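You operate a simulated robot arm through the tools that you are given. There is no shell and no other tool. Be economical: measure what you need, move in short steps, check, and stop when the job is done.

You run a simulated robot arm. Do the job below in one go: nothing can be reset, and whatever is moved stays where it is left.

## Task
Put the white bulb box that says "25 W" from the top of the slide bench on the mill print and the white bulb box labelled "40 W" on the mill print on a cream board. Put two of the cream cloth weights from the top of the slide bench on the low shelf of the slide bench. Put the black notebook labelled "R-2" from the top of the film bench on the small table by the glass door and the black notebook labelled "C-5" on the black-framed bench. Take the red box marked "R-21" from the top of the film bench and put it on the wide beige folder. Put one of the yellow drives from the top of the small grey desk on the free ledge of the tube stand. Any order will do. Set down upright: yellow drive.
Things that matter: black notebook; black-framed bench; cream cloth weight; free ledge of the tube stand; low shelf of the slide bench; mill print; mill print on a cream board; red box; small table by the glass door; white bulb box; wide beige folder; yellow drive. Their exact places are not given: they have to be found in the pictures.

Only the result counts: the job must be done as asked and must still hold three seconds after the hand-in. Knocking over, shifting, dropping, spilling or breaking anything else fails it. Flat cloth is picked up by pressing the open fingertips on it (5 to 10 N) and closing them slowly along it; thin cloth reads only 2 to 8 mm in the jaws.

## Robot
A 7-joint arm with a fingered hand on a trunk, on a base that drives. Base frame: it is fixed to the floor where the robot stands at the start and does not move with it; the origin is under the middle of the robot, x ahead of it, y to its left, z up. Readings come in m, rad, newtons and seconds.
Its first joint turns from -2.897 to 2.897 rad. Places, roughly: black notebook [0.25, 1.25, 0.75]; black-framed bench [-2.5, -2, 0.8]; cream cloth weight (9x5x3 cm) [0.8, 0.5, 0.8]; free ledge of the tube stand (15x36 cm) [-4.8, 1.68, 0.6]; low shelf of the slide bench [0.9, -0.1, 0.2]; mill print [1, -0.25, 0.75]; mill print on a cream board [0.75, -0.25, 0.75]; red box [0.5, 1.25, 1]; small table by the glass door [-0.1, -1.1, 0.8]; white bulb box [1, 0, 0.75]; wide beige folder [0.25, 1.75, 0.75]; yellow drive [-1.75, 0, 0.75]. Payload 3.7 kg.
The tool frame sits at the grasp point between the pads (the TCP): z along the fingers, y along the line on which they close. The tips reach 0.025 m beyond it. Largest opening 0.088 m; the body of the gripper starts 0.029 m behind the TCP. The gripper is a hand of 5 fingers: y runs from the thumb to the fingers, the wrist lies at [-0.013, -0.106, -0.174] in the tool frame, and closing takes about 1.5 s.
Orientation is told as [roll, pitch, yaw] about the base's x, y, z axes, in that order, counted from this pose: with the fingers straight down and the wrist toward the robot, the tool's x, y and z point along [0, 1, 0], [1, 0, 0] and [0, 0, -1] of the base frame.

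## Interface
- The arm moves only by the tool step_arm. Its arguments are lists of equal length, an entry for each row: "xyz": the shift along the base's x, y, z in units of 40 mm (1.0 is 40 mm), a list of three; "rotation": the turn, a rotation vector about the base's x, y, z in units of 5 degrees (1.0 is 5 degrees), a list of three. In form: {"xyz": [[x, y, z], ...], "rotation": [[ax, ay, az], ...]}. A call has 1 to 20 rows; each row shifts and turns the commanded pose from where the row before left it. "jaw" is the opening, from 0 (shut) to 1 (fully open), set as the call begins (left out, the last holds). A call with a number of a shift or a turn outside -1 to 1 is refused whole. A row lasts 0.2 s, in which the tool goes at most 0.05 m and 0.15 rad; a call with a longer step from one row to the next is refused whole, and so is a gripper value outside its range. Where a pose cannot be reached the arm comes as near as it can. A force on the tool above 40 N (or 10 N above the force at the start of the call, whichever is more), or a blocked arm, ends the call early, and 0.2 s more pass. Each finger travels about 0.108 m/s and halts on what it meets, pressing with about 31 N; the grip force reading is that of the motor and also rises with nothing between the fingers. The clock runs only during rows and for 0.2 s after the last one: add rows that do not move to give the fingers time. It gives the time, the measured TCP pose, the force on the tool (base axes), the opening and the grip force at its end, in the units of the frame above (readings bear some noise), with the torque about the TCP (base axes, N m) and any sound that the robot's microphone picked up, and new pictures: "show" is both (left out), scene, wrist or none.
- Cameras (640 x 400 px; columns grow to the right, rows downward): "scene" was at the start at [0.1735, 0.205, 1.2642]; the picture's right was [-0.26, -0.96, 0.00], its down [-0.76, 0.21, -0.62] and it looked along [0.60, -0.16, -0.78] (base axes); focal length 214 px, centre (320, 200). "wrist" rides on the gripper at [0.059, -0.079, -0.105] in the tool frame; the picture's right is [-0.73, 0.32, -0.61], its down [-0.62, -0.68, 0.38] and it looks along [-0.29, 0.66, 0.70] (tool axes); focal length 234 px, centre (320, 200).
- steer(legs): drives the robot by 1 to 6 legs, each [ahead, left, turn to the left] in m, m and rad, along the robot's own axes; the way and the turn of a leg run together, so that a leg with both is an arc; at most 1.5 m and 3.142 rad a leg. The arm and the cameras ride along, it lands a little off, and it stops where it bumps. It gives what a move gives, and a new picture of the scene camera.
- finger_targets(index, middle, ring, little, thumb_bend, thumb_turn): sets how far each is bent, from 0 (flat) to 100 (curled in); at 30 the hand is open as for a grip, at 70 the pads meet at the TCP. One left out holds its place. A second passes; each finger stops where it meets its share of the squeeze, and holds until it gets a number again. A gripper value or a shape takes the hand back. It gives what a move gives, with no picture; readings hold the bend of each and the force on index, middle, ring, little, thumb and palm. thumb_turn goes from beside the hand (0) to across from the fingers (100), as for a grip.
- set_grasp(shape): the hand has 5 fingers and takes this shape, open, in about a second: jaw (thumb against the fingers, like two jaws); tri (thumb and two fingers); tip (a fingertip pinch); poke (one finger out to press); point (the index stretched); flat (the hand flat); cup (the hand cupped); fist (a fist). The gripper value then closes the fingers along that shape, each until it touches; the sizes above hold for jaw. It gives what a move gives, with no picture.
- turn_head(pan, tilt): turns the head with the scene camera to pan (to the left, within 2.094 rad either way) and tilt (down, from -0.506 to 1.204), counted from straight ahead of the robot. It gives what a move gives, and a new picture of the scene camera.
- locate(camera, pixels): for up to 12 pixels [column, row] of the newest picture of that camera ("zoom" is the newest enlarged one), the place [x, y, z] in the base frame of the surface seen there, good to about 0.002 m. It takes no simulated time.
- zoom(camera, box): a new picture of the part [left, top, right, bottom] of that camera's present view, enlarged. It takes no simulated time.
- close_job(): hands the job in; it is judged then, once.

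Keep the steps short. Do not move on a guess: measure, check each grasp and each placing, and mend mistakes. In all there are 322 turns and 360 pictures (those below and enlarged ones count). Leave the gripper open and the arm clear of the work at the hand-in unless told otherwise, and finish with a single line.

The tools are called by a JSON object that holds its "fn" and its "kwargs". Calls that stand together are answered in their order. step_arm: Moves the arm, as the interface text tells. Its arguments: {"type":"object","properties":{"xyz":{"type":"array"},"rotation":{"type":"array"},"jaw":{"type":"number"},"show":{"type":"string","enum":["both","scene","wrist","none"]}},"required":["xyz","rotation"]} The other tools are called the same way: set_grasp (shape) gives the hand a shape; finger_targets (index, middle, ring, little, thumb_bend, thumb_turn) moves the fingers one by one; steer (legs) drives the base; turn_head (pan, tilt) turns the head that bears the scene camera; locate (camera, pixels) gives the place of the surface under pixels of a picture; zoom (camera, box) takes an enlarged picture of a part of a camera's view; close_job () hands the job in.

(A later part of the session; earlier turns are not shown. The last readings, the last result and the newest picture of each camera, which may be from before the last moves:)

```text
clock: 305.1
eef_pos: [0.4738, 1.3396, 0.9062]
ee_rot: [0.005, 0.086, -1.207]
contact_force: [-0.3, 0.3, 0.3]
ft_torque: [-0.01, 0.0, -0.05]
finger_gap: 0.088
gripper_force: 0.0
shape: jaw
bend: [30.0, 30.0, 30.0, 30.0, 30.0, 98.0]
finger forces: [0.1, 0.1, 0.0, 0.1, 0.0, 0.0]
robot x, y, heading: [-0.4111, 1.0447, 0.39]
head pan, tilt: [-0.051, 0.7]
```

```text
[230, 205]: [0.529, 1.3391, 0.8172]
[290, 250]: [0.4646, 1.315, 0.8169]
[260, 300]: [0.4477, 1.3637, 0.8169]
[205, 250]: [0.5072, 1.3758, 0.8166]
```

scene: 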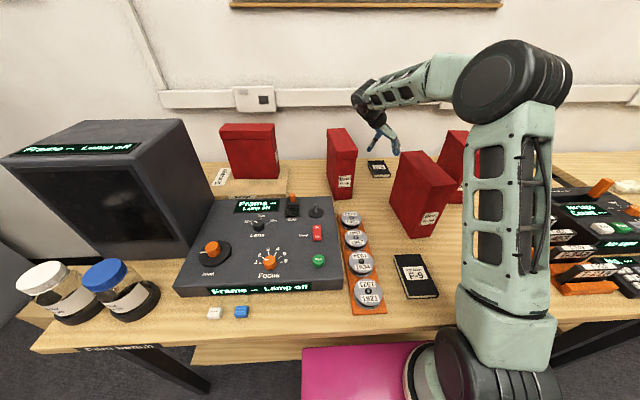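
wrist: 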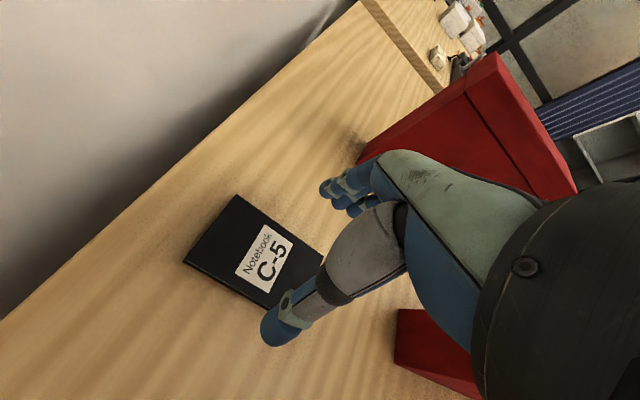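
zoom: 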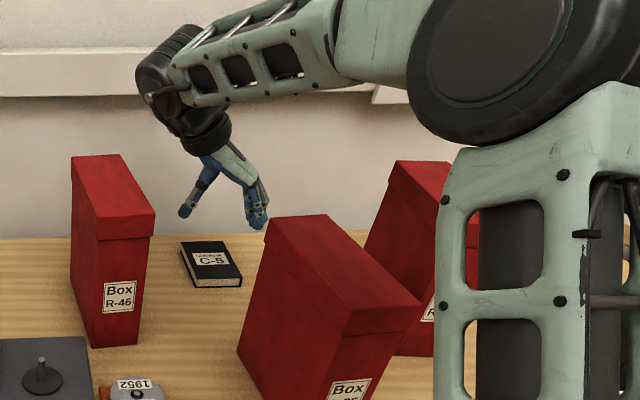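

{"fn": "locate", "kwargs": {"camera": "zoom", "pixels": [[145, 95], [185, 120], [210, 150], [250, 95], [320, 90], [400, 100]]}}

{"fn": "step_arm", "kwargs": {"xyz": [[0, 0, -0.5], [0, 0, -0.5], [0, 0, -0.4], [0, 0, -0.25], [0, 0, 0]], "rotation": [[0, 0, 0], [0, 0, 0], [0, 0, 0], [0, 0, 0], [0, 0, 0]], "show": "wrist"}}

```text
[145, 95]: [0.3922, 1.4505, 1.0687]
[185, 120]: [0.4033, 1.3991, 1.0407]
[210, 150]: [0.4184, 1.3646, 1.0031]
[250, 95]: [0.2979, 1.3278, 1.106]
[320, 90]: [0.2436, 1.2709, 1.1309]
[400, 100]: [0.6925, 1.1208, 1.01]
```

```text
clock: 306.3
eef_pos: [0.4732, 1.3397, 0.8393]
ee_rot: [0.005, 0.086, -1.207]
contact_force: [0.5, -0.7, 0.3]
ft_torque: [0.01, -0.01, -0.03]
finger_gap: 0.0877
gripper_force: 0.2
shape: jaw
bend: [30.0, 30.0, 30.0, 30.0, 30.0, 98.0]
finger forces: [0.0, 0.0, 0.0, 0.0, 0.0, 0.0]
robot x, y, heading: [-0.4083, 1.039, 0.385]
head pan, tilt: [-0.051, 0.7]
```

wrist: 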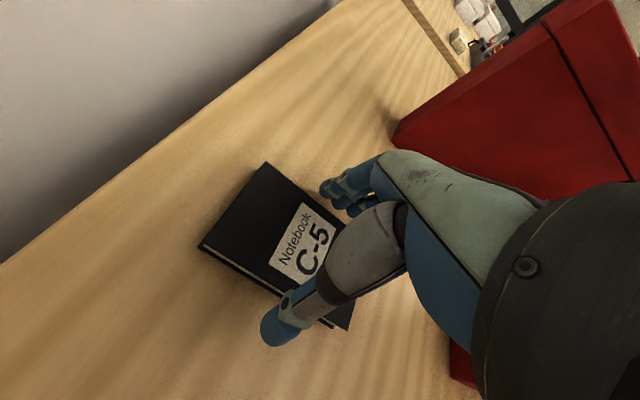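

Clear and no contact. I lower another 9 mm and close.

{"fn": "step_arm", "kwargs": {"xyz": [[0, 0, -0.12], [0, 0, -0.1], [0, 0, 0]], "rotation": [[0, 0, 0], [0, 0, 0], [0, 0, 0]], "show": "none"}}

{"fn": "step_arm", "kwargs": {"xyz": [[0, 0, 0], [0, 0, 0], [0, 0, 0], [0, 0, 0], [0, 0, 0]], "rotation": [[0, 0, 0], [0, 0, 0], [0, 0, 0], [0, 0, 0], [0, 0, 0]], "jaw": 0.3, "show": "wrist"}}

```text
clock: 307.1
eef_pos: [0.4732, 1.3383, 0.8313]
ee_rot: [0.006, 0.085, -1.206]
contact_force: [0.5, 0.3, 0.6]
ft_torque: [0.01, -0.01, -0.01]
finger_gap: 0.088
gripper_force: 0.1
shape: jaw
bend: [30.0, 30.0, 30.0, 30.0, 30.0, 98.0]
finger forces: [0.0, 0.0, 0.0, 0.0, 0.0, 0.1]
robot x, y, heading: [-0.4115, 1.0411, 0.392]
head pan, tilt: [-0.051, 0.7]
```

```text
clock: 308.3
eef_pos: [0.4734, 1.3401, 0.8318]
ee_rot: [0.005, 0.085, -1.208]
contact_force: [0.8, -0.1, 1.2]
ft_torque: [0.0, 0.01, 0.01]
finger_gap: 0.0629
gripper_force: 31.6
shape: jaw
bend: [28.0, 38.0, 34.0, 42.0, 54.0, 99.0]
finger forces: [15.7, 8.2, 3.7, 0.0, 27.7, 0.1]
robot x, y, heading: [-0.4107, 1.0357, 0.388]
head pan, tilt: [-0.051, 0.7]
```

wrist: 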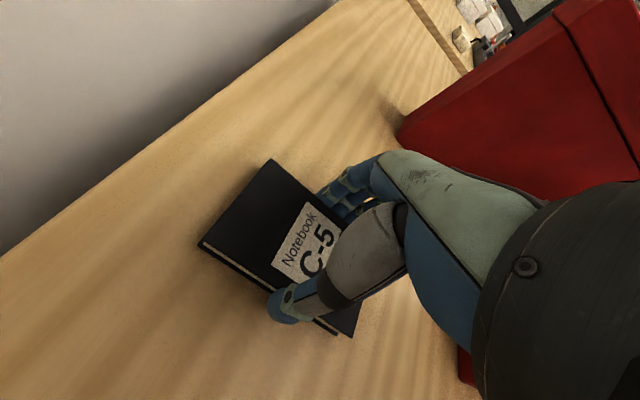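

Gripped. I lift straight up to about z 1.15.

{"fn": "step_arm", "kwargs": {"xyz": [[0, 0, 0.2], [0, 0, 0.3], [0, 0, 0.5], [0, 0, 0.8], [0, 0, 0.8], [0, 0, 0.8], [0, 0, 0.8], [0, 0, 0.8], [0, 0, 0.8], [0, 0, 0.8], [0, 0, 0.8], [0, 0, 0.8], [0, 0, 0]], "rotation": [[0, 0, 0], [0, 0, 0], [0, 0, 0], [0, 0, 0], [0, 0, 0], [0, 0, 0], [0, 0, 0], [0, 0, 0], [0, 0, 0], [0, 0, 0], [0, 0, 0], [0, 0, 0], [0, 0, 0]]}}

```text
clock: 311.1
eef_pos: [0.4718, 1.337, 1.1585]
ee_rot: [0.004, 0.084, -1.208]
contact_force: [0.4, -0.7, -0.8]
ft_torque: [0.0, -0.02, -0.02]
finger_gap: 0.0625
gripper_force: 30.9
shape: jaw
bend: [28.0, 38.0, 34.0, 42.0, 55.0, 99.0]
finger forces: [16.0, 8.2, 3.7, 0.1, 27.8, 0.1]
robot x, y, heading: [-0.4088, 1.0391, 0.392]
head pan, tilt: [-0.051, 0.7]
```

scene: 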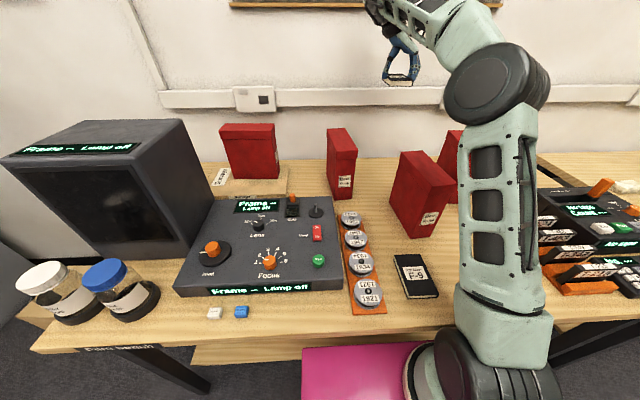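
wrist: 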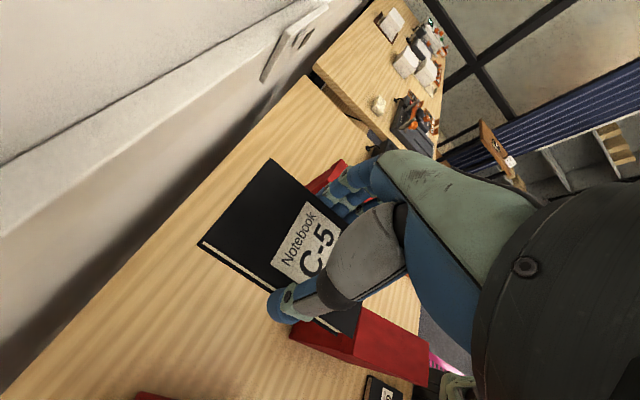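

C-5 is held firmly. I retract, turn the hand back, and drive toward open floor to see the black-framed bench.

{"fn": "step_arm", "kwargs": {"xyz": [[-0.92, -0.38, 0], [-0.92, -0.38, 0], [-0.92, -0.38, 0], [-0.92, -0.38, 0], [-0.92, -0.38, 0], [-0.92, -0.38, 0], [-0.92, -0.38, 0], [-0.92, -0.38, 0], [0, 0, 0], [0, 0, 0], [0, 0, 0], [0, 0, 0], [0, 0, 0], [0, 0, 0], [0, 0, 0], [0, 0, 0], [0, 0, 0], [0, 0, 0], [0, 0, 0]], "rotation": [[-0.935, -0.354, 0.3], [0, 0, 1], [0, 0, 1], [0, 0, 1], [0, 0, 1], [0, 0, 1], [0, 0, 1], [0, 0, 1], [0, 0, 1], [0, 0, 1], [0, 0, 1], [0, 0, 1], [0, 0, 1], [0, 0, 1], [0, 0, 1], [0, 0, 1], [0, 0, 1], [0, 0, 1], [0, 0, 1]], "show": "none"}}

{"fn": "steer", "kwargs": {"legs": [[-0.5, 0, 0], [0, -1.3, 0], [0, 0, -2.8]]}}

{"fn": "turn_head", "kwargs": {"pan": 0.0, "tilt": 0.35}}

```text
clock: 315.1
eef_pos: [0.1779, 1.2011, 1.1651]
ee_rot: [0.007, -0.01, 0.381]
contact_force: [1.6, 1.5, -1.2]
ft_torque: [-0.09, 0.01, 0.0]
finger_gap: 0.0627
gripper_force: 31.2
shape: jaw
bend: [28.0, 38.0, 35.0, 42.0, 55.0, 98.0]
finger forces: [16.1, 8.2, 3.7, 0.0, 27.9, 0.0]
robot x, y, heading: [-0.4065, 1.0332, 0.382]
head pan, tilt: [-0.051, 0.7]
```

```text
clock: 316.4
eef_pos: [0.1748, 1.2096, 1.1625]
ee_rot: [0.007, -0.008, 0.417]
contact_force: [-0.9, -0.5, -0.4]
ft_torque: [0.0, -0.01, -0.02]
finger_gap: 0.0627
gripper_force: 31.0
shape: jaw
bend: [28.0, 38.0, 35.0, 42.0, 55.0, 98.0]
finger forces: [16.1, 8.2, 3.6, 0.1, 27.8, 0.0]
robot x, y, heading: [-0.4065, 1.0195, 0.413]
head pan, tilt: [-0.051, 0.7]
stopped in leg 1: the robot was blocked; the commanded pose is now the measured one
```

scene: 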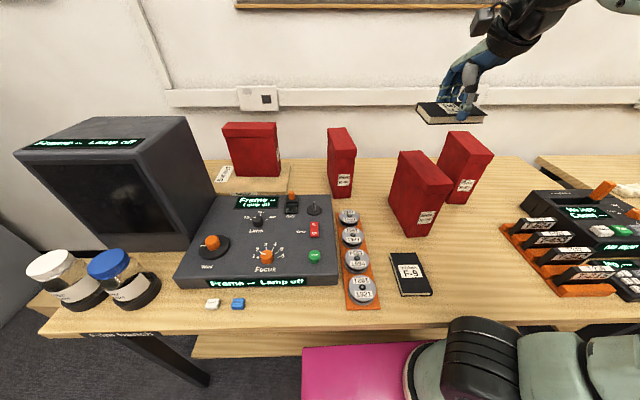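

```text
clock: 317.2
eef_pos: [0.1732, 1.2093, 1.1633]
ee_rot: [0.008, -0.007, 0.418]
contact_force: [0.5, -0.1, -0.2]
ft_torque: [-0.01, -0.01, -0.03]
finger_gap: 0.0627
gripper_force: 31.2
shape: jaw
bend: [28.0, 38.0, 35.0, 42.0, 55.0, 98.0]
finger forces: [16.1, 8.2, 3.6, 0.1, 27.9, 0.0]
robot x, y, heading: [-0.4051, 1.0148, 0.42]
head pan, tilt: [0.0, 0.351]
```

scene: 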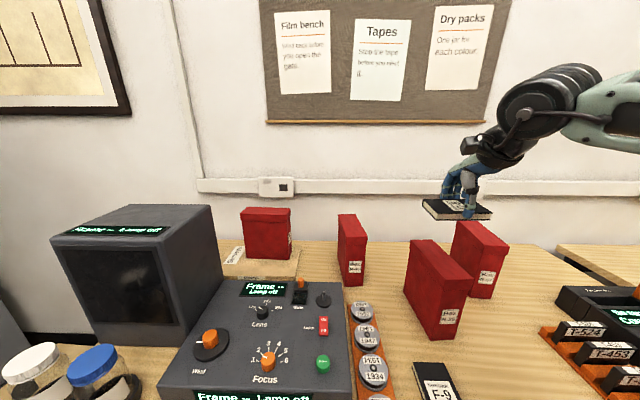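

The base didn't move back. I look around and down to see what blocks it.

{"fn": "turn_head", "kwargs": {"pan": -0.3, "tilt": 1.2}}

{"fn": "turn_head", "kwargs": {"pan": 2.09, "tilt": 0.9}}

{"fn": "turn_head", "kwargs": {"pan": -2.09, "tilt": 0.7}}

```text
clock: 318.4
eef_pos: [0.1752, 1.2105, 1.1629]
ee_rot: [0.008, -0.007, 0.416]
contact_force: [0.7, 0.0, -0.9]
ft_torque: [-0.01, 0.01, -0.02]
finger_gap: 0.0627
gripper_force: 31.4
shape: jaw
bend: [28.0, 38.0, 35.0, 42.0, 55.0, 98.0]
finger forces: [16.1, 8.2, 3.7, 0.1, 27.9, 0.0]
robot x, y, heading: [-0.4064, 1.0208, 0.418]
head pan, tilt: [-0.3, 1.201]
```

scene: 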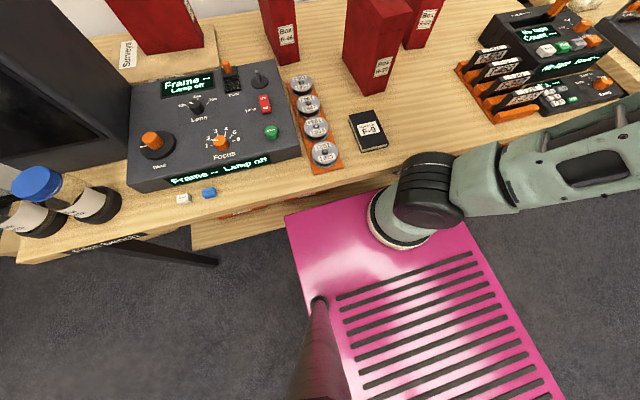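

```text
clock: 320.6
eef_pos: [0.1739, 1.2097, 1.1647]
ee_rot: [0.007, -0.009, 0.417]
contact_force: [-1.0, 0.0, -1.0]
ft_torque: [-0.02, 0.0, 0.02]
finger_gap: 0.0626
gripper_force: 31.1
shape: jaw
bend: [28.0, 38.0, 35.0, 42.0, 55.0, 98.0]
finger forces: [16.1, 8.2, 3.6, 0.0, 27.9, 0.0]
robot x, y, heading: [-0.4048, 1.0139, 0.418]
head pan, tilt: [2.089, 0.901]
```

scene: 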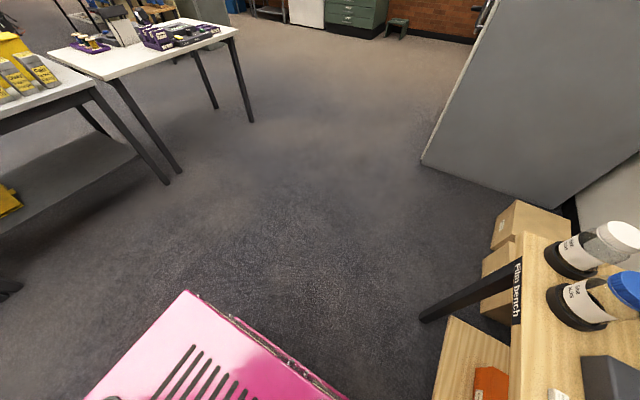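

```text
clock: 324.0
eef_pos: [0.1749, 1.2091, 1.1638]
ee_rot: [0.008, -0.006, 0.416]
contact_force: [-0.1, -0.5, -0.6]
ft_torque: [0.03, 0.03, 0.0]
finger_gap: 0.0625
gripper_force: 31.5
shape: jaw
bend: [28.0, 38.0, 35.0, 42.0, 55.0, 98.0]
finger forces: [16.1, 8.2, 3.6, 0.0, 28.0, 0.1]
robot x, y, heading: [-0.4043, 1.018, 0.415]
head pan, tilt: [-2.089, 0.7]
```

scene: 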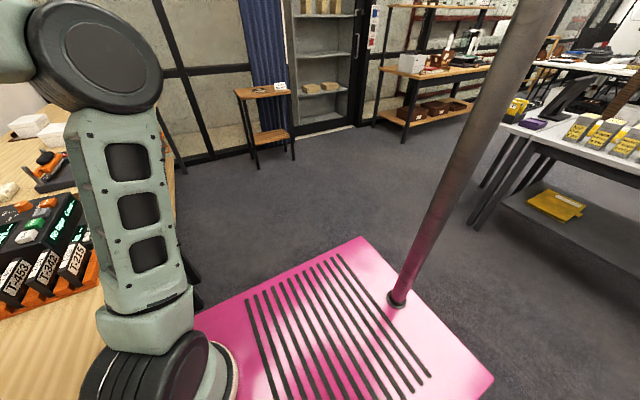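

{"fn": "locate", "kwargs": {"camera": "scene", "pixels": [[488, 375], [360, 242], [478, 222], [545, 225], [500, 128], [460, 215], [280, 160], [405, 135], [630, 265], [400, 300]]}}

```text
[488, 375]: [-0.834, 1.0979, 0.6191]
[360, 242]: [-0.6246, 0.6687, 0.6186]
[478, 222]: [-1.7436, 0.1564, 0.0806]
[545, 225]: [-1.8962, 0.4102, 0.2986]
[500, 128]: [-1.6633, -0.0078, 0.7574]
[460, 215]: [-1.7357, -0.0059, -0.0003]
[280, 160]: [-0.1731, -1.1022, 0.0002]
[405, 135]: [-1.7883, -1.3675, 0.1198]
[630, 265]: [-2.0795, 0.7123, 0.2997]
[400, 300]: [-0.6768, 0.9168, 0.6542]
```

Nothing is behind the base. I try a short backward move.

{"fn": "steer", "kwargs": {"legs": [[-0.08, 0, 0]]}}

```text
clock: 325.0
eef_pos: [0.1039, 1.1781, 1.1622]
ee_rot: [0.006, -0.003, 0.415]
contact_force: [0.1, -0.1, -1.3]
ft_torque: [0.0, -0.01, 0.01]
finger_gap: 0.0627
gripper_force: 31.1
shape: jaw
bend: [28.0, 38.0, 35.0, 42.0, 55.0, 98.0]
finger forces: [16.1, 8.1, 3.6, 0.0, 28.0, 0.1]
robot x, y, heading: [-0.4841, 0.9866, 0.416]
head pan, tilt: [-2.089, 0.7]
```

scene: 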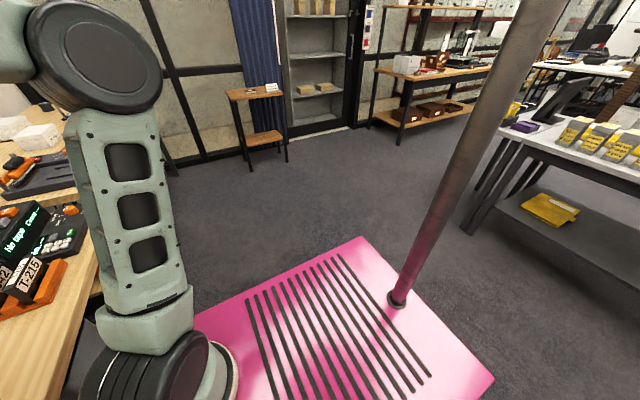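

It moves now. I continue the route.

{"fn": "steer", "kwargs": {"legs": [[-0.42, 0, 0], [0, -1.3, 0], [0, 0, -2.8]]}}

{"fn": "turn_head", "kwargs": {"pan": 0.0, "tilt": 0.4}}

```text
clock: 340.5
eef_pos: [-0.8777, -0.7753, 1.1624]
ee_rot: [0.007, -0.005, -2.46]
contact_force: [-0.2, -0.8, -0.7]
ft_torque: [-0.02, 0.01, 0.01]
finger_gap: 0.0622
gripper_force: 31.1
shape: jaw
bend: [28.0, 38.0, 35.0, 42.0, 55.0, 98.0]
finger forces: [15.7, 8.0, 3.5, 0.0, 27.5, 0.1]
robot x, y, heading: [-0.3643, -0.4355, -2.459]
head pan, tilt: [-2.089, 0.7]
```

scene: 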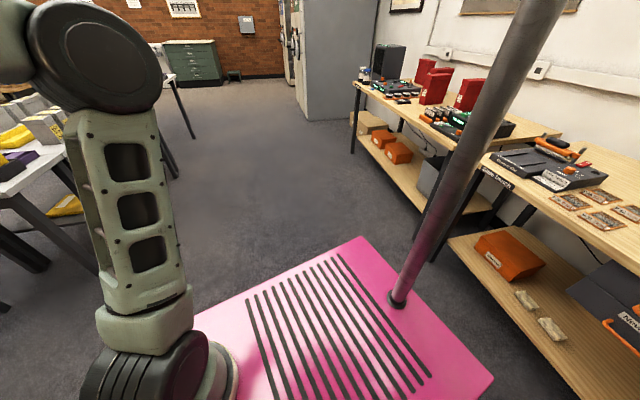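

```text
clock: 342.5
eef_pos: [-0.8773, -0.7764, 1.1608]
ee_rot: [0.007, -0.004, -2.46]
contact_force: [0.6, -0.1, -0.5]
ft_torque: [0.02, 0.0, 0.01]
finger_gap: 0.0621
gripper_force: 30.6
shape: jaw
bend: [28.0, 38.0, 35.0, 42.0, 55.0, 98.0]
finger forces: [15.7, 8.1, 3.4, 0.0, 27.4, 0.1]
robot x, y, heading: [-0.366, -0.4342, -2.458]
head pan, tilt: [0.0, 0.4]
```

scene: 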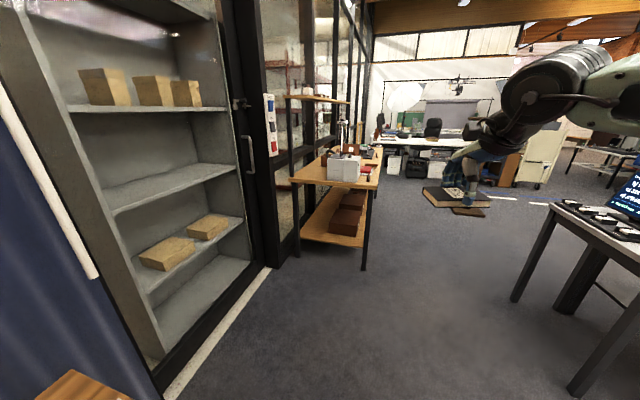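

{"fn": "zoom", "kwargs": {"camera": "scene", "box": [260, 80, 420, 280]}}

{"fn": "locate", "kwargs": {"camera": "scene", "pixels": [[305, 175], [370, 188], [375, 155], [310, 185], [345, 180], [340, 150], [320, 98], [362, 270], [297, 255], [375, 240]]}}

{"fn": "zoom", "kwargs": {"camera": "scene", "box": [410, 130, 530, 230]}}

```text
2.00 times, centred on (340, 180) of scene
```

zoom: 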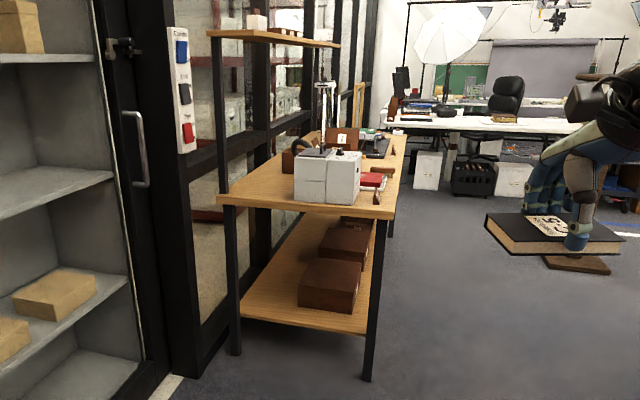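

```text
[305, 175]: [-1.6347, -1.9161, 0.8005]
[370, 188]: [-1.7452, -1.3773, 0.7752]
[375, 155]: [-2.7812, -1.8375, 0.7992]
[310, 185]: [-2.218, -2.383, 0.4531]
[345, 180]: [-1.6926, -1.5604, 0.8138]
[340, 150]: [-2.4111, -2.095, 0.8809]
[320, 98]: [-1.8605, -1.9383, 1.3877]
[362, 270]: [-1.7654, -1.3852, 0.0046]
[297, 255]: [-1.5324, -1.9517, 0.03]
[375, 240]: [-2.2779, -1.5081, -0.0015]
```

```text
4.00 times, centred on (470, 180) of scene
```

zoom: 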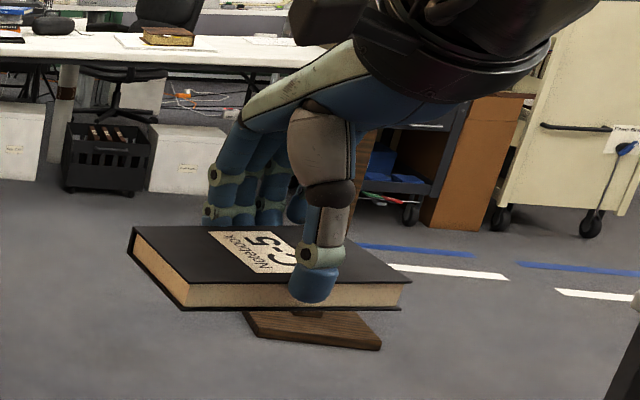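

The bench top (z 0.80) runs along the glass wall. I check the clearance of the desk on the right and drive closer.

{"fn": "locate", "kwargs": {"camera": "scene", "pixels": [[515, 300], [575, 392], [552, 208], [560, 312], [635, 260], [600, 210]]}}

```text
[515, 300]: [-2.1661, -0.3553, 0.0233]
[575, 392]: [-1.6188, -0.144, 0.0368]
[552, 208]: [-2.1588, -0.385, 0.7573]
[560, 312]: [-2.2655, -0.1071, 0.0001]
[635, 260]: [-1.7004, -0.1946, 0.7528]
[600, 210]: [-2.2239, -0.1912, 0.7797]
```

The aisle between desk and bench is about 1.09 m wide. I drive down it and then face the bench.

{"fn": "steer", "kwargs": {"legs": [[0, 0, -0.29], [1.4, -0.16, 0], [0.3, 0, 0], [0, 0, 1.55]]}}

{"fn": "turn_head", "kwargs": {"pan": 0.0, "tilt": 0.7}}

```text
clock: 356.0
eef_pos: [-1.8383, -1.5304, 1.1618]
ee_rot: [0.008, -0.004, -1.197]
contact_force: [-0.5, -0.4, -0.5]
ft_torque: [0.0, 0.01, 0.0]
finger_gap: 0.0619
gripper_force: 30.5
shape: jaw
bend: [28.0, 38.0, 35.0, 42.0, 56.0, 98.0]
finger forces: [15.5, 8.1, 3.6, 0.1, 27.2, 0.0]
robot x, y, heading: [-2.0006, -0.9414, -1.193]
head pan, tilt: [0.0, 0.4]
```

scene: 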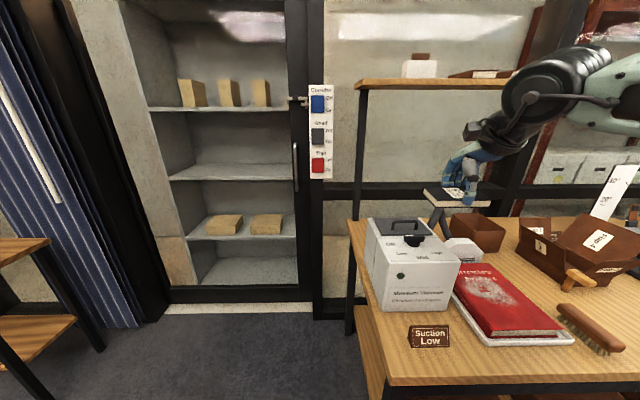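

```text
clock: 356.8
eef_pos: [-1.8375, -1.5314, 1.1625]
ee_rot: [0.006, -0.004, -1.196]
contact_force: [-0.6, 0.2, -0.7]
ft_torque: [-0.04, -0.03, 0.02]
finger_gap: 0.0619
gripper_force: 30.8
shape: jaw
bend: [28.0, 38.0, 35.0, 42.0, 56.0, 98.0]
finger forces: [15.5, 8.0, 3.4, 0.0, 27.2, 0.0]
robot x, y, heading: [-2.0029, -0.9393, -1.199]
head pan, tilt: [0.0, 0.7]
```

scene: 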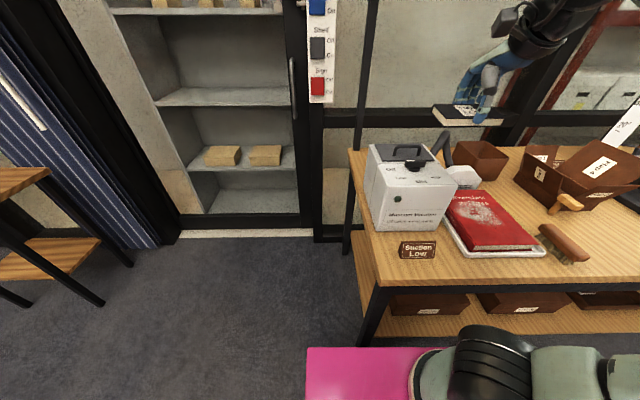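

The bench top is crowded here. I look further along it.

{"fn": "turn_head", "kwargs": {"pan": -0.6, "tilt": 0.65}}

```text
clock: 357.8
eef_pos: [-1.8379, -1.5309, 1.1618]
ee_rot: [0.009, -0.003, -1.197]
contact_force: [0.5, 0.6, -1.6]
ft_torque: [-0.01, 0.0, 0.0]
finger_gap: 0.062
gripper_force: 30.7
shape: jaw
bend: [28.0, 38.0, 35.0, 42.0, 56.0, 98.0]
finger forces: [15.5, 8.0, 3.5, 0.0, 27.3, 0.0]
robot x, y, heading: [-2.0048, -0.9366, -1.198]
head pan, tilt: [-0.6, 0.649]
```

scene: 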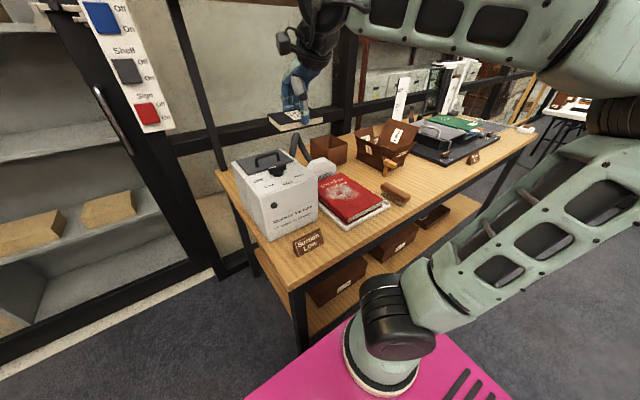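

{"fn": "zoom", "kwargs": {"camera": "scene", "box": [300, 100, 540, 250]}}

{"fn": "locate", "kwargs": {"camera": "scene", "pixels": [[425, 180], [440, 170], [420, 195], [440, 185], [408, 193], [460, 165], [412, 160], [440, 160], [470, 160], [500, 145], [480, 165], [415, 172]]}}

```text
2.67 times, centred on (420, 175) of scene
```

zoom: 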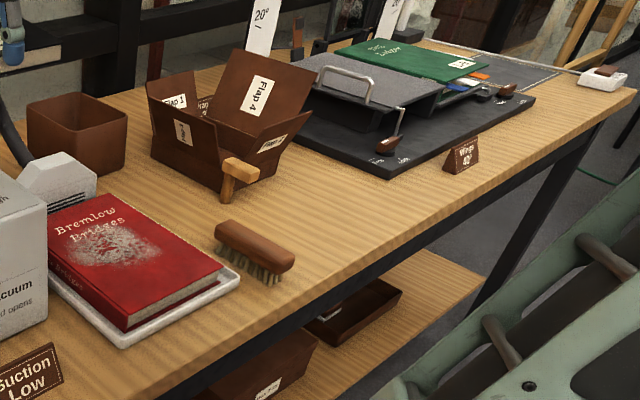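

```text
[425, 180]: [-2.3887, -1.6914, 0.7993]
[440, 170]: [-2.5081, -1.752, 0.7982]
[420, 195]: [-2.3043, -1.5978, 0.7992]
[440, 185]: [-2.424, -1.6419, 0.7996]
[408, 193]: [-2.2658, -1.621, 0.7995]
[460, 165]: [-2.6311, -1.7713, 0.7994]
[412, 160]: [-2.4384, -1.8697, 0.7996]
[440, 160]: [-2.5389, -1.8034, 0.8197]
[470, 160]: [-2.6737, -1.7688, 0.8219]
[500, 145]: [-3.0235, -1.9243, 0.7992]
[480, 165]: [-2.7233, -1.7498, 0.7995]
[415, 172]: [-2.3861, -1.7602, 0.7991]
```

There is a free patch around (−2.40, −1.70) between the brush and the black board. I measure the neighbours.

{"fn": "locate", "kwargs": {"camera": "zoom", "pixels": [[228, 198], [245, 165], [275, 180], [300, 120], [388, 175], [290, 265], [265, 280], [445, 165], [340, 190], [320, 225], [380, 210], [300, 155]]}}

```text
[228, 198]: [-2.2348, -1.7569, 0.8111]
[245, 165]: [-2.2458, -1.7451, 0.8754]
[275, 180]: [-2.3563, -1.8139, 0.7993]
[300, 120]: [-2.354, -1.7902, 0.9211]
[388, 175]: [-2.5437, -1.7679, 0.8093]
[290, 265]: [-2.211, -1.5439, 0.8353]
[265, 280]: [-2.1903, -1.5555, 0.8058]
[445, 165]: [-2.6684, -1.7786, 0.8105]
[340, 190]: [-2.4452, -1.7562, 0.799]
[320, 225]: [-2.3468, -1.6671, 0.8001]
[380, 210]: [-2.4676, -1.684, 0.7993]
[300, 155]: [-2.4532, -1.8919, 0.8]
```

I drive right 0.65 along the bench and then check the spot from above.

{"fn": "steer", "kwargs": {"legs": [[0, -0.65, 0.018]]}}

{"fn": "turn_head", "kwargs": {"pan": -0.1, "tilt": 0.85}}

```text
clock: 361.4
eef_pos: [-2.4225, -1.7747, 1.1608]
ee_rot: [0.007, -0.002, -1.164]
contact_force: [-0.3, -0.5, -1.5]
ft_torque: [-0.02, 0.02, -0.01]
finger_gap: 0.0624
gripper_force: 31.1
shape: jaw
bend: [28.0, 38.0, 35.0, 42.0, 56.0, 98.0]
finger forces: [15.5, 8.0, 3.5, 0.1, 27.2, 0.1]
robot x, y, heading: [-2.6076, -1.1869, -1.169]
head pan, tilt: [-0.6, 0.649]
```

scene: 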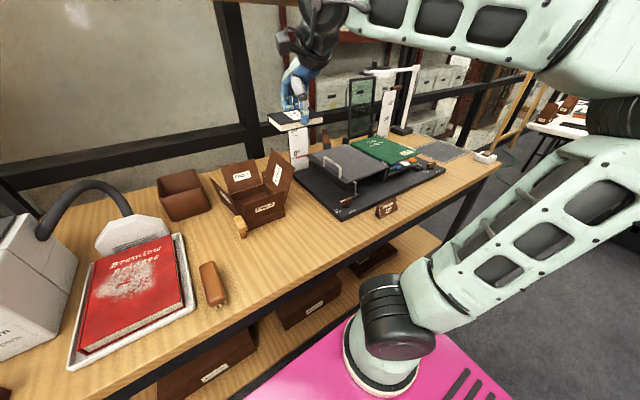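

```text
clock: 362.4
eef_pos: [-2.423, -1.7729, 1.1625]
ee_rot: [0.006, -0.004, -1.164]
contact_force: [1.2, -1.2, -0.9]
ft_torque: [-0.03, 0.01, 0.02]
finger_gap: 0.0621
gripper_force: 31.0
shape: jaw
bend: [28.0, 38.0, 35.0, 42.0, 56.0, 98.0]
finger forces: [15.6, 8.0, 3.6, 0.0, 27.1, 0.0]
robot x, y, heading: [-2.6074, -1.1873, -1.167]
head pan, tilt: [-0.099, 0.85]
```

scene: 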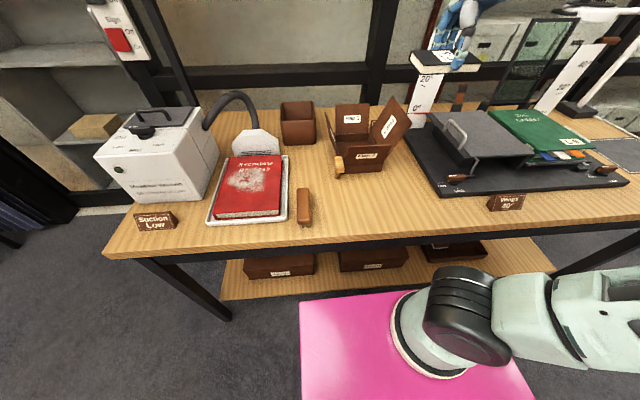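

{"fn": "locate", "kwargs": {"camera": "scene", "pixels": [[395, 205], [385, 215], [410, 200], [440, 195], [435, 180], [385, 172], [408, 118], [340, 172], [400, 185], [420, 218], [370, 195]]}}

{"fn": "step_arm", "kwargs": {"xyz": [[-0.45, 0.8, 0], [-0.45, 0.8, 0], [0, 0, -0.7], [0, 0, -0.7], [0, 0, -0.7], [0, 0, -0.7], [0, 0, 0]], "rotation": [[0, 0, 0], [0, 0, 0], [0, 0, 0], [0, 0, 0], [0, 0, 0], [0, 0, 0], [0, 0, 0]]}}

```text
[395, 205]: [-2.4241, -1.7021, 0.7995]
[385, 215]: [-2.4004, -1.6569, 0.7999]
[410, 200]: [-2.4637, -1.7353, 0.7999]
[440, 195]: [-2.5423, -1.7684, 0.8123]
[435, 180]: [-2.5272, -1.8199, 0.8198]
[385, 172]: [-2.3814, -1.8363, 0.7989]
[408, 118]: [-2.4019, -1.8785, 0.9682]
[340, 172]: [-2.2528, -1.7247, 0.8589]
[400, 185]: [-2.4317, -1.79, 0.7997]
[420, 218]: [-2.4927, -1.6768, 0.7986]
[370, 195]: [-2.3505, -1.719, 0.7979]
```

```text
clock: 364.0
eef_pos: [-2.4588, -1.708, 1.0493]
ee_rot: [0.009, -0.004, -1.166]
contact_force: [0.1, -0.2, -0.4]
ft_torque: [-0.01, -0.02, 0.01]
finger_gap: 0.0621
gripper_force: 30.8
shape: jaw
bend: [28.0, 38.0, 35.0, 42.0, 56.0, 98.0]
finger forces: [15.5, 8.1, 3.6, 0.0, 27.3, 0.0]
robot x, y, heading: [-2.6061, -1.1855, -1.165]
head pan, tilt: [-0.099, 0.85]
```

scene: 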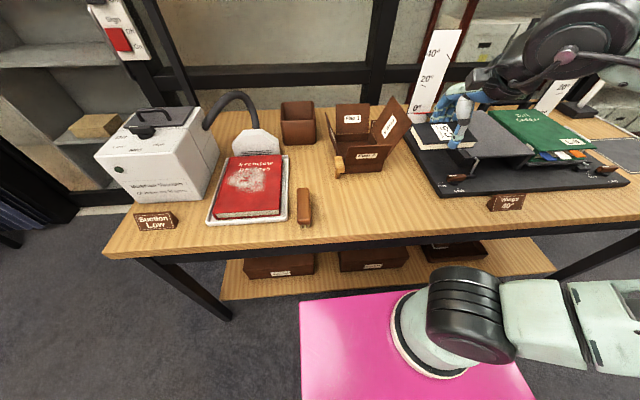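
wrist: 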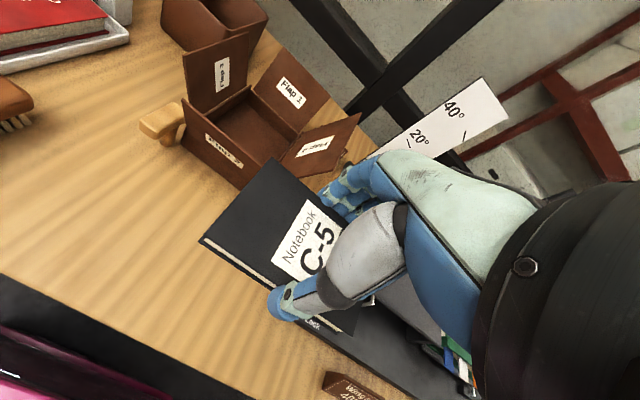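

{"fn": "locate", "kwargs": {"camera": "wrist", "pixels": [[272, 164], [204, 240], [342, 328], [335, 135], [355, 125], [310, 345], [180, 140]]}}

```text
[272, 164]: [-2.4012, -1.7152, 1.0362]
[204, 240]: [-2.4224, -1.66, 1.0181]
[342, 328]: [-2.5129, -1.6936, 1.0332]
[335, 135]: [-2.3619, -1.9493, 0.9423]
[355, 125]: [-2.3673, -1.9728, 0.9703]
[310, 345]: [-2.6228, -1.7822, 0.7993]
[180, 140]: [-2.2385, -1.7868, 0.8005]
```

The book is over free wood with about 5 cm to the board. I lower it.

{"fn": "step_arm", "kwargs": {"xyz": [[0, 0, -0.8], [0, 0, -0.8], [0, 0, -0.8], [0, 0, -0.8], [0, 0, -0.8], [0, 0, -0.6], [0, 0, 0]], "rotation": [[0, 0, 0], [0, 0, 0], [0, 0, 0], [0, 0, 0], [0, 0, 0], [0, 0, 0], [0, 0, 0]], "show": "wrist"}}

```text
clock: 365.6
eef_pos: [-2.4455, -1.7431, 0.9104]
ee_rot: [0.006, -0.001, -1.166]
contact_force: [0.3, -1.2, -0.8]
ft_torque: [-0.01, 0.02, -0.01]
finger_gap: 0.0622
gripper_force: 30.8
shape: jaw
bend: [28.0, 38.0, 35.0, 42.0, 56.0, 98.0]
finger forces: [15.5, 8.1, 3.6, 0.0, 27.2, 0.0]
out of reach, approached as far as the arm can: row 4, 5, 6
robot x, y, heading: [-2.6088, -1.1841, -1.164]
head pan, tilt: [-0.099, 0.85]
```

wrist: 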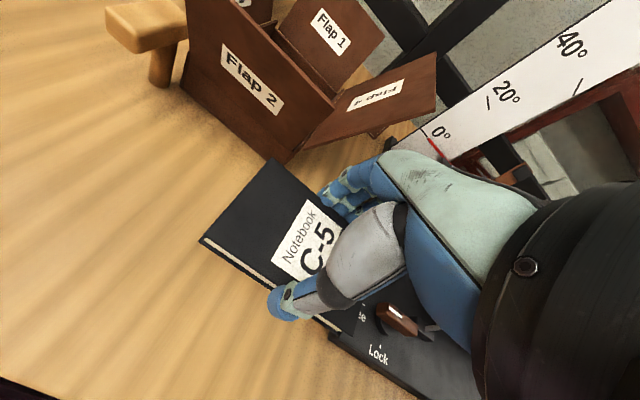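

Too close in for the arm at this height. I raise, back the base off 0.14 and extend the arm to the same spot.

{"fn": "step_arm", "kwargs": {"xyz": [[0, 0, 0.9], [0, 0, 0.9], [0, 0, 0.9], [0, 0, 0.8], [0, 0, 0]], "rotation": [[0, 0, 0], [0, 0, 0], [0, 0, 0], [0, 0, 0], [0, 0, 0]], "show": "none"}}

{"fn": "steer", "kwargs": {"legs": [[-0.14, 0, 0]]}}

```text
clock: 366.8
eef_pos: [-2.4484, -1.7384, 1.0505]
ee_rot: [0.006, -0.004, -1.162]
contact_force: [-0.7, -0.6, -0.9]
ft_torque: [0.01, 0.02, 0.02]
finger_gap: 0.062
gripper_force: 31.1
shape: jaw
bend: [28.0, 38.0, 35.0, 42.0, 56.0, 98.0]
finger forces: [15.5, 8.0, 3.5, 0.0, 27.1, 0.0]
robot x, y, heading: [-2.6068, -1.182, -1.168]
head pan, tilt: [-0.099, 0.85]
```

```text
clock: 368.1
eef_pos: [-2.5036, -1.6142, 1.05]
ee_rot: [0.008, -0.004, -1.168]
contact_force: [0.5, -0.2, -1.6]
ft_torque: [0.0, 0.01, 0.04]
finger_gap: 0.0619
gripper_force: 30.5
shape: jaw
bend: [28.0, 38.0, 35.0, 42.0, 56.0, 98.0]
finger forces: [15.5, 8.0, 3.6, 0.0, 27.2, 0.1]
robot x, y, heading: [-2.6622, -1.0643, -1.163]
head pan, tilt: [-0.099, 0.85]
```

scene: 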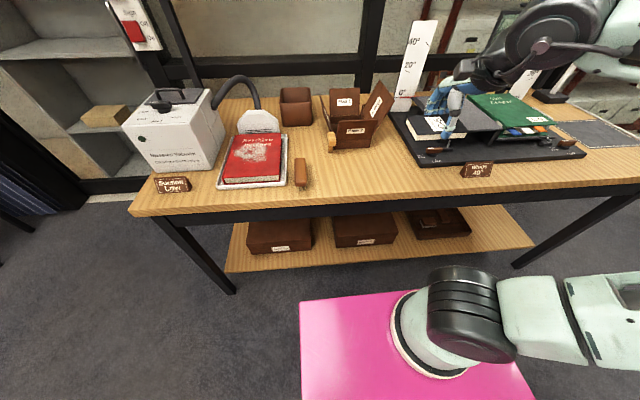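

{"fn": "step_arm", "kwargs": {"xyz": [[0.43, -0.78, 0], [0.43, -0.78, 0], [0.43, -0.78, 0], [0, 0, -0.8], [0, 0, -0.8], [0, 0, -0.8], [0, 0, -0.8], [0, 0, -0.6], [0, 0, 0]], "rotation": [[0, 0, 0], [0, 0, 0], [0, 0, 0], [0, 0, 0], [0, 0, 0], [0, 0, 0], [0, 0, 0], [0, 0, 0], [0, 0, 0]], "show": "wrist"}}

```text
clock: 370.1
eef_pos: [-2.4532, -1.7054, 0.8992]
ee_rot: [0.007, -0.004, -1.17]
contact_force: [-0.7, -0.1, -1.8]
ft_torque: [0.02, 0.01, -0.04]
finger_gap: 0.0619
gripper_force: 30.3
shape: jaw
bend: [28.0, 38.0, 35.0, 42.0, 56.0, 98.0]
finger forces: [15.3, 8.0, 3.6, 0.1, 27.0, 0.0]
robot x, y, heading: [-2.661, -1.0581, -1.166]
head pan, tilt: [-0.099, 0.85]
```

wrist: 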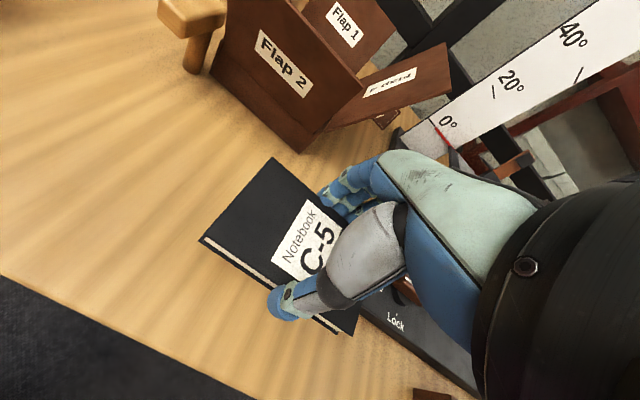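

Fine now. I lower the last centimetres slowly.

{"fn": "step_arm", "kwargs": {"xyz": [[0.15, 0, -0.5], [0, 0, -0.4], [0, 0, -0.15], [0, 0, -0.12], [0, 0, -0.12], [0, 0, -0.12], [0, 0, 0]], "rotation": [[0, 0, 0], [0, 0, 0], [0, 0, 0], [0, 0, 0], [0, 0, 0], [0, 0, 0], [0, 0, 0]], "show": "wrist"}}

```text
clock: 371.7
eef_pos: [-2.4459, -1.7085, 0.8419]
ee_rot: [0.005, -0.002, -1.168]
contact_force: [0.4, 0.1, -0.7]
ft_torque: [0.01, -0.02, 0.02]
finger_gap: 0.0617
gripper_force: 31.1
shape: jaw
bend: [28.0, 38.0, 35.0, 42.0, 56.0, 98.0]
finger forces: [15.3, 8.0, 3.6, 0.1, 27.1, 0.0]
robot x, y, heading: [-2.6598, -1.0648, -1.168]
head pan, tilt: [-0.099, 0.85]
```

wrist: 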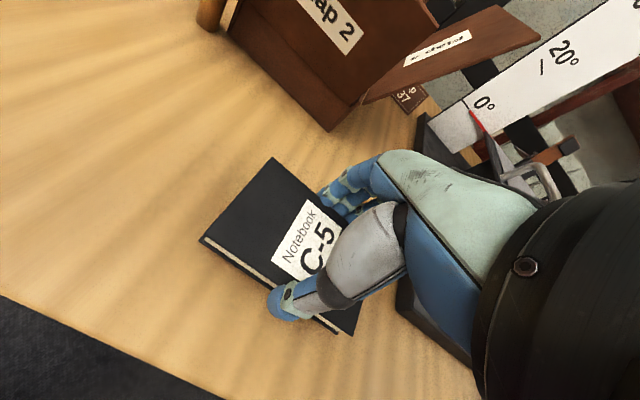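

{"fn": "step_arm", "kwargs": {"xyz": [[0, 0, -0.12], [0, 0, -0.1], [0, 0, 0]], "rotation": [[0, 0, 0], [0, 0, 0], [0, 0, 0]], "show": "none"}}

```text
clock: 372.5
eef_pos: [-2.4462, -1.7083, 0.8341]
ee_rot: [0.006, -0.002, -1.17]
contact_force: [0.3, 0.1, 1.6]
ft_torque: [0.1, 0.0, 0.01]
finger_gap: 0.0619
gripper_force: 31.2
shape: jaw
bend: [28.0, 38.0, 35.0, 42.0, 56.0, 98.0]
finger forces: [15.5, 8.1, 3.6, 0.0, 26.5, 0.0]
robot x, y, heading: [-2.6648, -1.0613, -1.169]
head pan, tilt: [-0.099, 0.85]
```

It is touching. I open and raise.

{"fn": "step_arm", "kwargs": {"xyz": [[0, 0, 0], [0, 0, 0], [0, 0, 0], [0, 0, 0], [0, 0, 0.3], [0, 0, 0.6], [0, 0, 0.9], [0, 0, 0.9], [0, 0, 0.9], [0, 0, 0.9], [0, 0, 0.9], [0, 0, 0.9], [0, 0, 0.9], [0, 0, 0]], "rotation": [[0, 0, 0], [0, 0, 0], [0, 0, 0], [0, 0, 0], [0, 0, 0], [0, 0, 0], [0, 0, 0], [0, 0, 0], [0, 0, 0], [0, 0, 0], [0, 0, 0], [0, 0, 0], [0, 0, 0], [0, 0, 0]], "jaw": 1}}

```text
clock: 375.5
eef_pos: [-2.4439, -1.7097, 1.1215]
ee_rot: [0.007, -0.003, -1.169]
contact_force: [0.1, -0.1, 0.3]
ft_torque: [0.01, 0.01, 0.0]
finger_gap: 0.0877
gripper_force: 0.0
shape: jaw
bend: [30.0, 30.0, 30.0, 30.0, 30.0, 98.0]
finger forces: [0.0, 0.0, 0.1, 0.1, 0.0, 0.0]
robot x, y, heading: [-2.661, -1.0595, -1.172]
head pan, tilt: [-0.099, 0.85]
```

scene: 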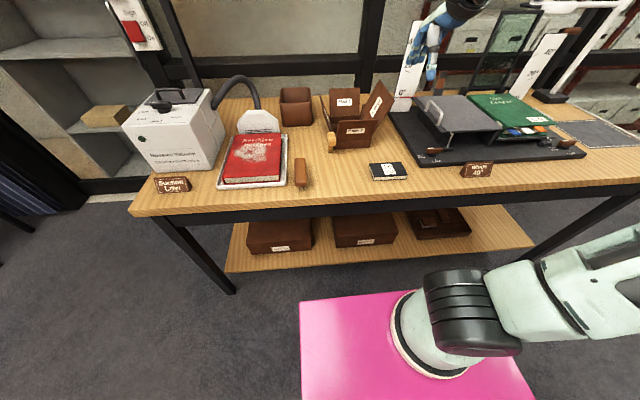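
wrist: 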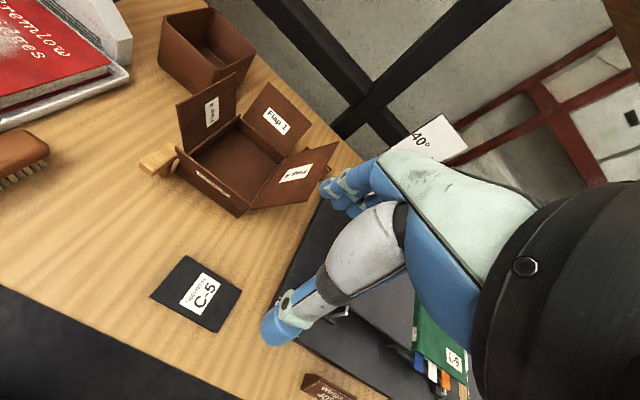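

C-5 is on the black-framed bench. Next is the yellow drive. I retract the arm, drive back along the aisle and turn toward the small grey desk.

{"fn": "step_arm", "kwargs": {"xyz": [[-0.35, 0.85, 0.3], [-0.35, 0.85, 0.3], [-0.35, 0.85, 0.3], [-0.35, 0.85, 0.3], [0, 0, 0.5], [0, 0, 0]], "rotation": [[0, 0, 0], [0, 0, 0], [0, 0, 0], [0, 0, 0], [0, 0, 0], [0, 0, 0]], "show": "none"}}

{"fn": "steer", "kwargs": {"legs": [[0.1, 0.9, 0], [0, 0, 3.1]]}}

{"fn": "turn_head", "kwargs": {"pan": 0.0, "tilt": 0.6}}

```text
clock: 376.9
eef_pos: [-2.504, -1.573, 1.1877]
ee_rot: [0.006, -0.002, -1.17]
contact_force: [0.0, 0.9, 0.1]
ft_torque: [-0.03, 0.01, 0.01]
finger_gap: 0.0876
gripper_force: 0.0
shape: jaw
bend: [30.0, 30.0, 30.0, 30.0, 30.0, 98.0]
finger forces: [0.0, 0.0, 0.1, 0.1, 0.0, 0.1]
robot x, y, heading: [-2.6599, -1.0589, -1.171]
head pan, tilt: [-0.099, 0.85]
```

```text
clock: 389.1
eef_pos: [-1.9372, -0.2824, 1.1882]
ee_rot: [0.006, -0.004, 1.986]
contact_force: [0.5, -0.6, -0.2]
ft_torque: [-0.01, 0.02, -0.02]
finger_gap: 0.0876
gripper_force: 0.0
shape: jaw
bend: [30.0, 30.0, 30.0, 30.0, 30.0, 98.0]
finger forces: [0.1, 0.1, 0.1, 0.1, 0.0, 0.0]
robot x, y, heading: [-1.7748, -0.79, 1.985]
head pan, tilt: [-0.099, 0.85]
```

scene: 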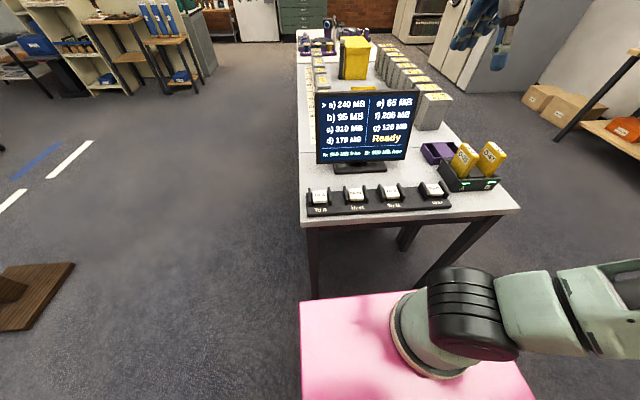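

```text
clock: 389.9
eef_pos: [-1.9369, -0.2826, 1.1876]
ee_rot: [0.006, -0.004, 1.984]
contact_force: [0.5, 0.0, 0.0]
ft_torque: [0.04, -0.01, -0.01]
finger_gap: 0.0877
gripper_force: 0.1
shape: jaw
bend: [30.0, 30.0, 30.0, 30.0, 30.0, 98.0]
finger forces: [0.0, 0.2, 0.0, 0.0, 0.0, 0.0]
robot x, y, heading: [-1.7724, -0.7922, 1.985]
head pan, tilt: [0.0, 0.6]
```

scene: 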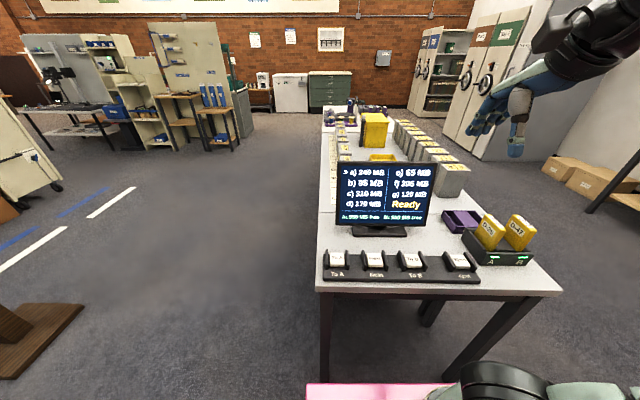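

I see two yellow drives standing in a dock at (505, 230), and the tube stand with blue tubes far off at (200, 100). I zoom on both.

{"fn": "zoom", "kwargs": {"camera": "scene", "box": [420, 190, 564, 290]}}

{"fn": "zoom", "kwargs": {"camera": "scene", "box": [130, 60, 274, 160]}}

```text
4.00 times, centred on (492, 240) of scene
```

zoom: 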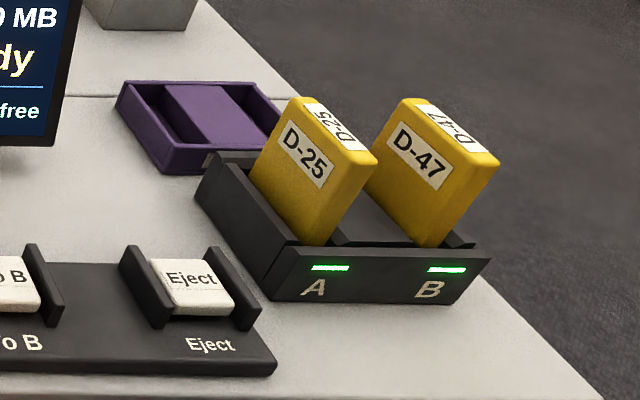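

```text
4.00 times, centred on (202, 110) of scene
```

zoom: 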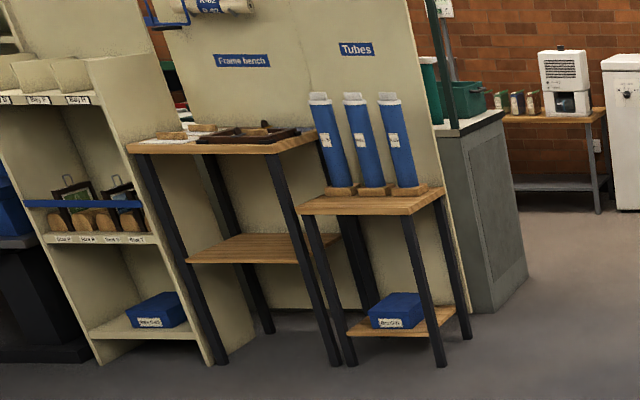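

{"fn": "zoom", "kwargs": {"camera": "scene", "box": [420, 190, 564, 290]}}

{"fn": "locate", "kwargs": {"camera": "zoom", "pixels": [[405, 102], [430, 105], [492, 160], [470, 165], [420, 160], [430, 235], [300, 102], [370, 160], [345, 160], [275, 285], [480, 260], [205, 185]]}}

```text
4.00 times, centred on (492, 240) of scene
```

zoom: 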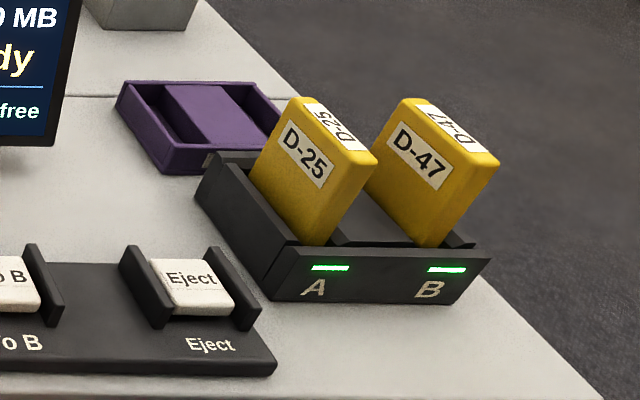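

```text
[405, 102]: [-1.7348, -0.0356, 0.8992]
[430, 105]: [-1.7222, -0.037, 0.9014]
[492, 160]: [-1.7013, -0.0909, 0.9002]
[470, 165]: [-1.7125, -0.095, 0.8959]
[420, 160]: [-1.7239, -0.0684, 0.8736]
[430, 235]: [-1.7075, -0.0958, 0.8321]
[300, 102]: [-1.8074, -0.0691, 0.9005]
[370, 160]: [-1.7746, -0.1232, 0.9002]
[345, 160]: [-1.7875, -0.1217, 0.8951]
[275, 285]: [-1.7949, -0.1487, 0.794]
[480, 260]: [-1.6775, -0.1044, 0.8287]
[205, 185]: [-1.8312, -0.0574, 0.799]
```

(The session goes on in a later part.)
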